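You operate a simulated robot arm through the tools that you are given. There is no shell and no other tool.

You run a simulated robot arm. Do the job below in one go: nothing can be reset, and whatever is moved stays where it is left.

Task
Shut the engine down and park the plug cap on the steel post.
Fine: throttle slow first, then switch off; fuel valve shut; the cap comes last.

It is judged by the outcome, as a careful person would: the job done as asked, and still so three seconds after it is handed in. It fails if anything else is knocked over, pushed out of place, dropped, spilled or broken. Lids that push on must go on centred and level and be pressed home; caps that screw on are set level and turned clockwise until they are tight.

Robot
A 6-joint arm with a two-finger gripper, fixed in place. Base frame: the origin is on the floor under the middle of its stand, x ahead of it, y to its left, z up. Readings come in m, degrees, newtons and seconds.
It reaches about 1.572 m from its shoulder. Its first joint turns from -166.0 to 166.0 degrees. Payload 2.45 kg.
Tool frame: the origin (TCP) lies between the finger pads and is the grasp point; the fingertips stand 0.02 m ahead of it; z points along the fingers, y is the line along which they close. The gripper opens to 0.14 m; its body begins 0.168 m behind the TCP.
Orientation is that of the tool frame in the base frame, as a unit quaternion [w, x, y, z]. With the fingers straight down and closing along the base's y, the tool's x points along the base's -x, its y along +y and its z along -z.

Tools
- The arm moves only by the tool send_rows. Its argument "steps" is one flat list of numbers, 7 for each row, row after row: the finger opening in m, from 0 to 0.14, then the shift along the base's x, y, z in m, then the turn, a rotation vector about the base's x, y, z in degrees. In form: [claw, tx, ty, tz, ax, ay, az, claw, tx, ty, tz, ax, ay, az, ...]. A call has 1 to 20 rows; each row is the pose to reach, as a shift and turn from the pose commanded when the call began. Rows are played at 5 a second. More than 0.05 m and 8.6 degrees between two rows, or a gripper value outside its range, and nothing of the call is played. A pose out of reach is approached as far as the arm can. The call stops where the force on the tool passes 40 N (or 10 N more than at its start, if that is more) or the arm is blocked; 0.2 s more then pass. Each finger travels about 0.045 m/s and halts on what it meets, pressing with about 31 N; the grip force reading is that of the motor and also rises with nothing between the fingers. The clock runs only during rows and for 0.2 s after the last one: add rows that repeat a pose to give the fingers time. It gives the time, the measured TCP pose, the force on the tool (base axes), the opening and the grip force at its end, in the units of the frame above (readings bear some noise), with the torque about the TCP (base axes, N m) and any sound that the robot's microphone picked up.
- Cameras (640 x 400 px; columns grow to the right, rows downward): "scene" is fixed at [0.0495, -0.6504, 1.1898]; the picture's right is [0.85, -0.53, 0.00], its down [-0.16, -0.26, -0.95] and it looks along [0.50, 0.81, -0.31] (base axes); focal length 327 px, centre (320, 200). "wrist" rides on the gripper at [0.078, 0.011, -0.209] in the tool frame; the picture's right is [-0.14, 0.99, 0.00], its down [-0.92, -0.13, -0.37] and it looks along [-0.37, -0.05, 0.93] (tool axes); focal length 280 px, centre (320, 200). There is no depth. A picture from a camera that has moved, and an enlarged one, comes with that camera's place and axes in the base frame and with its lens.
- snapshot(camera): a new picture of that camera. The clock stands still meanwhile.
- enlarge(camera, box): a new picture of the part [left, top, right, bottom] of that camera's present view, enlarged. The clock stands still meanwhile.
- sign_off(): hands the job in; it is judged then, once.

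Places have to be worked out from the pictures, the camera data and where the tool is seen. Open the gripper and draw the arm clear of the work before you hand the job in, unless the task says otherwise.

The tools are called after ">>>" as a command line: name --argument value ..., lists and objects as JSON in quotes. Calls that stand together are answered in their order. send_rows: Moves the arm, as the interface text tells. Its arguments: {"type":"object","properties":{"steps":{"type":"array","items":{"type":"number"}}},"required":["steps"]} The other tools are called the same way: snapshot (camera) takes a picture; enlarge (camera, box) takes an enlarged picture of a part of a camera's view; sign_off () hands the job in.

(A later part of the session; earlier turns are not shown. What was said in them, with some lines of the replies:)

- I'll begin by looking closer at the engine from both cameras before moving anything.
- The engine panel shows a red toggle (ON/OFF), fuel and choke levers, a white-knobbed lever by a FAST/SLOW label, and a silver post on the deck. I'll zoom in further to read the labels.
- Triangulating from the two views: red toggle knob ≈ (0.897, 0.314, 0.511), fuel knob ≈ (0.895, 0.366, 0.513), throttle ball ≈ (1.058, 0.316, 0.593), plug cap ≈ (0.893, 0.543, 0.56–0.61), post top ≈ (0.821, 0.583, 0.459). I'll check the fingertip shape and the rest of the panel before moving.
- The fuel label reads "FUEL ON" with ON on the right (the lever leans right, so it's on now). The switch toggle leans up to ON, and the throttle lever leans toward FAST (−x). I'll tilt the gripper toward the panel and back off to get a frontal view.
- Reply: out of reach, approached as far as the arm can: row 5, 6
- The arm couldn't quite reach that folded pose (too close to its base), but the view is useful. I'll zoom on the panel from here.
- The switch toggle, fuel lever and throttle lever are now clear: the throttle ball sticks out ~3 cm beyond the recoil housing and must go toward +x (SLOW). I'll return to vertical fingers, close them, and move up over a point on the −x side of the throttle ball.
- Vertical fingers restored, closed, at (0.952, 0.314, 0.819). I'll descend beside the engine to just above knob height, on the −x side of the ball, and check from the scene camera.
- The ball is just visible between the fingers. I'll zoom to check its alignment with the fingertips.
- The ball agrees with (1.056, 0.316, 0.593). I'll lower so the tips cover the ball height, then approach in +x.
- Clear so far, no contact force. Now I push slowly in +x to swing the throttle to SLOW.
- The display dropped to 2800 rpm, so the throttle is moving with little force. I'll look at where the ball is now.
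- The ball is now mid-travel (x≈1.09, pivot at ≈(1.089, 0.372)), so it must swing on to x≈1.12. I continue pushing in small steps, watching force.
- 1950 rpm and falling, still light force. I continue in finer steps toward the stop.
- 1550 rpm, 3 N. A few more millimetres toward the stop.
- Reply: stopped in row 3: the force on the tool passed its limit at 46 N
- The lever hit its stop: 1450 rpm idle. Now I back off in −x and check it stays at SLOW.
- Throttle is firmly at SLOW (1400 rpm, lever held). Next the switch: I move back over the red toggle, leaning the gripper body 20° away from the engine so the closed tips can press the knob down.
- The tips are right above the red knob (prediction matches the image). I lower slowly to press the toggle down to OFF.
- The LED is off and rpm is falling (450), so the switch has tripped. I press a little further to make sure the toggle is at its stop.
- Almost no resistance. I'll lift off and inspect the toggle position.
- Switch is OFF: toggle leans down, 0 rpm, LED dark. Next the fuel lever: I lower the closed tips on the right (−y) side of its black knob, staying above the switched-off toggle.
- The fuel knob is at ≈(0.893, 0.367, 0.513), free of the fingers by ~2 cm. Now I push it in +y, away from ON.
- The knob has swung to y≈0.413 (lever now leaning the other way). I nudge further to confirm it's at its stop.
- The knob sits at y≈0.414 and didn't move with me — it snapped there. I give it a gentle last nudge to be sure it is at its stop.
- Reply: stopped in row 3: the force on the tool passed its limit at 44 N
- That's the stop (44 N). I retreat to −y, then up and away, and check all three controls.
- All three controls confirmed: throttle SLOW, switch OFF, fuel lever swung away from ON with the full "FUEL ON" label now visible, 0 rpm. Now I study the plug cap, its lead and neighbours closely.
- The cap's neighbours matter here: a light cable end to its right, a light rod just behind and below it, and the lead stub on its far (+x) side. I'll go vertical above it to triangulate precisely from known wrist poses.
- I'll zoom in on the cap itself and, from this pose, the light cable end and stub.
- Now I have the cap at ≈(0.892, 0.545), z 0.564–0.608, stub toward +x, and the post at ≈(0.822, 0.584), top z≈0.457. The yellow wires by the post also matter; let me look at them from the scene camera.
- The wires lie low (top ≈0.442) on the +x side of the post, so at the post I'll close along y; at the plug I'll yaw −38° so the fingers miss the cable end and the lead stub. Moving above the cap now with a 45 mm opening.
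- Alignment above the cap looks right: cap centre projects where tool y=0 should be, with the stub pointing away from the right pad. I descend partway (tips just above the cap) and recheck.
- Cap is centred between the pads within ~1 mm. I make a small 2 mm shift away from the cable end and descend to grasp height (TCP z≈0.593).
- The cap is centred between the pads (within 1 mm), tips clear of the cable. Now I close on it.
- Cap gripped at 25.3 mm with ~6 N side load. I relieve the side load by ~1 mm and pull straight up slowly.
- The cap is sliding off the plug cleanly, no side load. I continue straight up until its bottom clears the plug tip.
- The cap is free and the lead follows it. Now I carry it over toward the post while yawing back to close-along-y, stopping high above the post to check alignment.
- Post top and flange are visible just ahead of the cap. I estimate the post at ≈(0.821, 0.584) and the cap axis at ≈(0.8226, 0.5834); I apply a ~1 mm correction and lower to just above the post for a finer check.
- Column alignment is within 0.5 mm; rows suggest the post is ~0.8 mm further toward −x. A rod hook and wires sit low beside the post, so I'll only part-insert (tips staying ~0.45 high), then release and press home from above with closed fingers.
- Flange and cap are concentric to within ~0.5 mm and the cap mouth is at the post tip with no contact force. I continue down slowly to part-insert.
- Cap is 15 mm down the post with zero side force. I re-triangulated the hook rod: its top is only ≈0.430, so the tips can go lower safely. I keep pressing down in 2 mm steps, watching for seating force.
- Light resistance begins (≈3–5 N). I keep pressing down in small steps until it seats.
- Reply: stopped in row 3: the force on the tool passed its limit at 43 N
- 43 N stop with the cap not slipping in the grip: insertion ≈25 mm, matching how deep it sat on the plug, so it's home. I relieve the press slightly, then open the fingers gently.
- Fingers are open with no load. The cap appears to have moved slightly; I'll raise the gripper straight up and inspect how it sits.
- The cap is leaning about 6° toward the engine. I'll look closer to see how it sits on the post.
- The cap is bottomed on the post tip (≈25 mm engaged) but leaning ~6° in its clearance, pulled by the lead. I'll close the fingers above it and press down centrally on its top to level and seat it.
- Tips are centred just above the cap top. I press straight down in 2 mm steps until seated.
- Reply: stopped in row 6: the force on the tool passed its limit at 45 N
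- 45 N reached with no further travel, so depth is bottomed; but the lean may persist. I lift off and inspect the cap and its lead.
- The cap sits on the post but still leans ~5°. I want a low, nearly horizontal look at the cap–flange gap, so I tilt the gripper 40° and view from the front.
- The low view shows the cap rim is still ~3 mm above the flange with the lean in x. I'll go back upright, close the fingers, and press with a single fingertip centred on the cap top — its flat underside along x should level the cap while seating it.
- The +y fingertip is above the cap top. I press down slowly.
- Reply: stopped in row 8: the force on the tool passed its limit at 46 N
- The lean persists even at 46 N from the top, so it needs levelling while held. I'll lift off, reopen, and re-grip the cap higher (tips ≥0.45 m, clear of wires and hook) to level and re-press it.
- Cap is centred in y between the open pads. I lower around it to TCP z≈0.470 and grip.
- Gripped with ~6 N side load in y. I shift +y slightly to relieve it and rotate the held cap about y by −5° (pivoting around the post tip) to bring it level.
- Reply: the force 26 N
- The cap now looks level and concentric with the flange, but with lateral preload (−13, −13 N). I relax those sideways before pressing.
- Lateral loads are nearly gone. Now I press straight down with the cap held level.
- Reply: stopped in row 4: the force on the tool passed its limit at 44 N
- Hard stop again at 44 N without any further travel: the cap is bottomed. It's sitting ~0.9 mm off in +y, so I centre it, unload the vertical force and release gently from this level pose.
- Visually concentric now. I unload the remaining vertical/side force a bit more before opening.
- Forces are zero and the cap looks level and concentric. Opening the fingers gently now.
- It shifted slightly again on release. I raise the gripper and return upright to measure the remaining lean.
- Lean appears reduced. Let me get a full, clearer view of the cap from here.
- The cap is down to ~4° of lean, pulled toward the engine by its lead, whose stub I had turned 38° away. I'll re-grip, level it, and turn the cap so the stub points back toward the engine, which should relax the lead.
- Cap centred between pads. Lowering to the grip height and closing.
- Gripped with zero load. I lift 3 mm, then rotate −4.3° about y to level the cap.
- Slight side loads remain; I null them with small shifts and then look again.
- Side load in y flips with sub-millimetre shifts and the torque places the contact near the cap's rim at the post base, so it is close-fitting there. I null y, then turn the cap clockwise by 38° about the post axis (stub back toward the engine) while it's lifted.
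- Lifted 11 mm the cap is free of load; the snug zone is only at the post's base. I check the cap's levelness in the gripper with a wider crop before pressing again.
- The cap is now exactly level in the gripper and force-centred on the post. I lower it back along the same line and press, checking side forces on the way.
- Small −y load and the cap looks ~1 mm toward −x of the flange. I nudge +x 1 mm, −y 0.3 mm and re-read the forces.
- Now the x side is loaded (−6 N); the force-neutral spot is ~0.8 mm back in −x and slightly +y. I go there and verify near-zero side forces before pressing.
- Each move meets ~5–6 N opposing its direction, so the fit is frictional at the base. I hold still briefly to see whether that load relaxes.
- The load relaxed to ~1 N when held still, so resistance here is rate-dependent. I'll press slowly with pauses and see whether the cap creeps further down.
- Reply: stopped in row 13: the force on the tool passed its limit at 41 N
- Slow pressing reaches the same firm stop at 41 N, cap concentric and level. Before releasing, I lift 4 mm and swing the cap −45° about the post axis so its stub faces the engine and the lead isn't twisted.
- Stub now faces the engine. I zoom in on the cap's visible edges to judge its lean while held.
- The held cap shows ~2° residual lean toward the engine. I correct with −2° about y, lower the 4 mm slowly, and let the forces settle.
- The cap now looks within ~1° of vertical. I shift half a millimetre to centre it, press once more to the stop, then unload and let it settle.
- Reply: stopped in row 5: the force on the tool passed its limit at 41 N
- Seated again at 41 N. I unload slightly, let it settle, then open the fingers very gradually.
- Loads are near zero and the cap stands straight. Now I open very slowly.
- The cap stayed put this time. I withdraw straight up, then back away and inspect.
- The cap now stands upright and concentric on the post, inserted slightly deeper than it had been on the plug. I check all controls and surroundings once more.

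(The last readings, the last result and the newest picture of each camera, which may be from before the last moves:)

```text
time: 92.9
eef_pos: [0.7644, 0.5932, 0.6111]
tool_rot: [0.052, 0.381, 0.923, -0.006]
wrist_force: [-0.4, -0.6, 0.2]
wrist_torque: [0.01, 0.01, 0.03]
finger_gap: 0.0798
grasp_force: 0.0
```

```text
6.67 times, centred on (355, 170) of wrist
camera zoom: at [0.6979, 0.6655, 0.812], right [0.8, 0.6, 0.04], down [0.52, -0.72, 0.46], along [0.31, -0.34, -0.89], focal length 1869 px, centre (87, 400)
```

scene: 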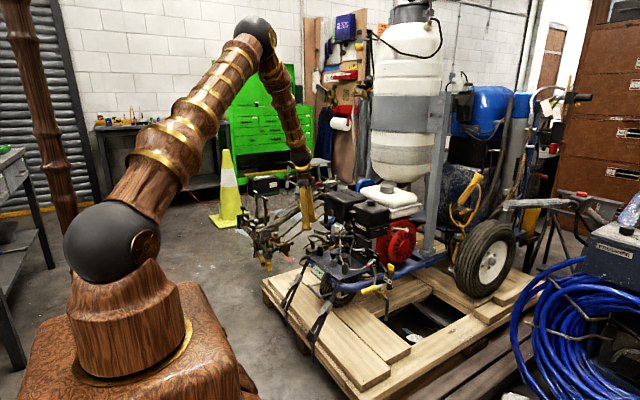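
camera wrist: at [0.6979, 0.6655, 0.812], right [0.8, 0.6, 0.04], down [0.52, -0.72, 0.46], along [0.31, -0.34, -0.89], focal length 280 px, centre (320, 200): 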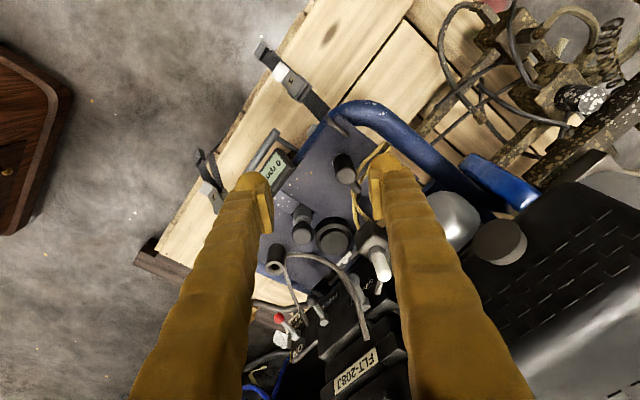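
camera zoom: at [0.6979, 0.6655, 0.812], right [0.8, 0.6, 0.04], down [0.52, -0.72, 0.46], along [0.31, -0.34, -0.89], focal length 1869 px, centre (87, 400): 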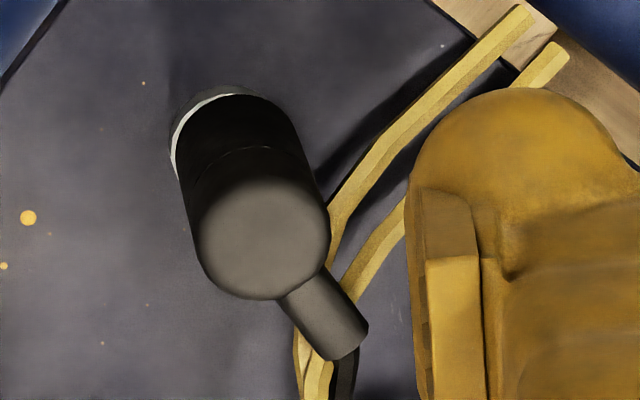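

Everything is as intended: throttle at SLOW, switch OFF, fuel lever off, 0 rpm, choke and wires undisturbed, cap upright on the post. I draw the arm clear upward with the gripper open.

>>> send_rows --steps '[0.09, -0.005, 0, 0.03, 0, 0, 0, 0.1, -0.02, 0, 0.07, 0, 0, 0, 0.1, -0.04, 0, 0.11, 0, 0, 0, 0.1, -0.06, 0, 0.15, 0, 0, 0, 0.1, -0.08, 0, 0.19, 0, 0, 0, 0.1, -0.08, 0, 0.22, 0, 0, 0, 0.1, -0.08, 0, 0.22, 0, 0, 0, 0.1, -0.08, 0, 0.22, 0, 0, 0, 0.1, -0.08, 0, 0.22, 0, 0, 0, 0.1, -0.08, 0, 0.22, 0, 0, 0, 0.1, -0.08, 0, 0.22, 0, 0, 0]'

>>> enlarge --camera "scene" --box '[300, 195, 420, 275]'

>>> enlarge --camera "scene" --box '[314, 243, 330, 253]'

>>> snapshot --camera "scene"

```text
time: 95.3
eef_pos: [0.6829, 0.5924, 0.8302]
tool_rot: [0.053, 0.382, 0.923, -0.005]
wrist_force: [-0.4, 0.7, 0.0]
wrist_torque: [-0.01, -0.03, -0.01]
finger_gap: 0.0998
grasp_force: 0.1
```

```text
5.00 times, centred on (360, 235) of scene
camera zoom: at [0.0495, -0.6504, 1.1898], right [0.85, -0.53, 0.0], down [-0.16, -0.26, -0.95], along [0.5, 0.81, -0.31], focal length 1633 px, centre (120, 25)
```

zoom: 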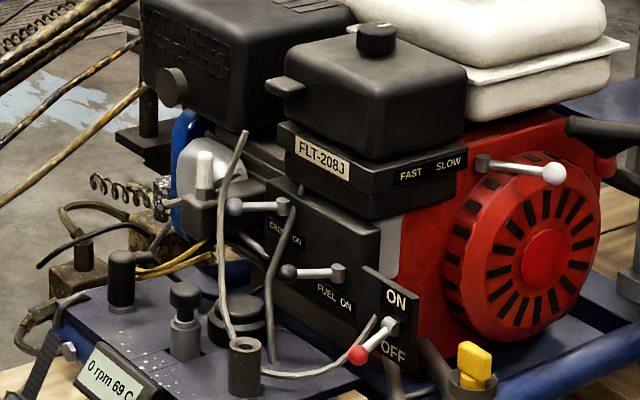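

```text
16.00 times, centred on (322, 248) of scene
camera zoom: at [0.0495, -0.6504, 1.1898], right [0.85, -0.53, 0.0], down [-0.16, -0.26, -0.95], along [0.5, 0.81, -0.31], focal length 5225 px, centre (288, -568)
```

zoom: 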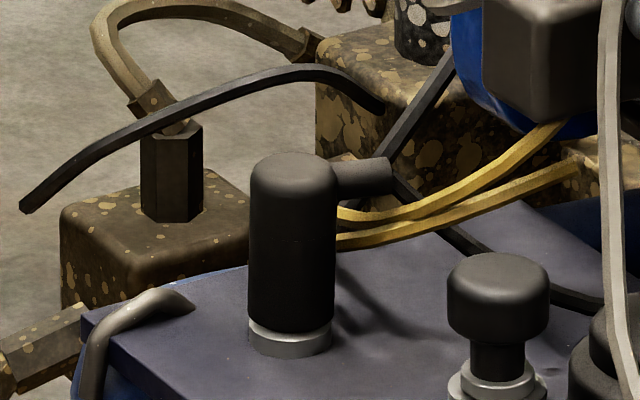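

```text
taken
```

scene: 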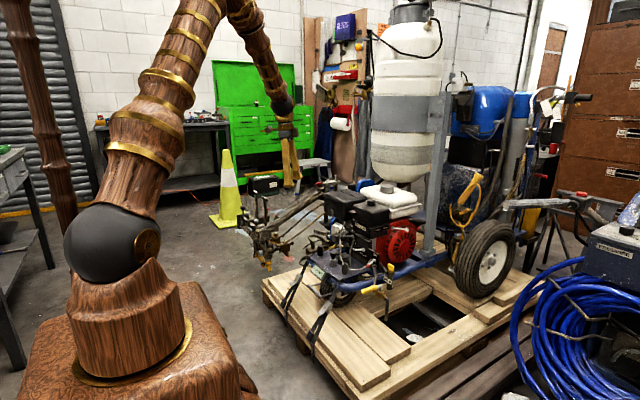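

The arm is clear with the gripper open. The cap has held still and upright on the post for several seconds, all three controls are set and the display reads 0 rpm, so I hand the job in.

>>> sign_off

```text
The job is handed in.
```

The engine is shut down and the plug cap is on the steel post. I handed the job in with the arm clear and the gripper open.

- **Throttle:** moved to SLOW first; the engine dropped from 3500 to 1400 rpm and the lever stayed there.
- **Switch:** toggled down to OFF; the light went out and the display fell to 0 rpm.
- **Fuel valve:** the lever is swung away from ON, to its stop.
- **Plug cap:** pulled off the plug last and pressed onto the post to a firm stop at about 41 N. It stands within about 1–2° of vertical and is centred on the post.

The cap's rim sits about 2 mm above the flange at the base of the post and would not go lower under pushes of up to 46 N. It covers at least as much of the post as it did of the plug, so I took that as fully home.

The first placements left the cap leaning about 4–6°. I re-gripped it, levelled it and turned it so its lead faces the engine. After that it stayed upright when I let go.

I left the choke alone, and the surrounding wires and cables look undisturbed.
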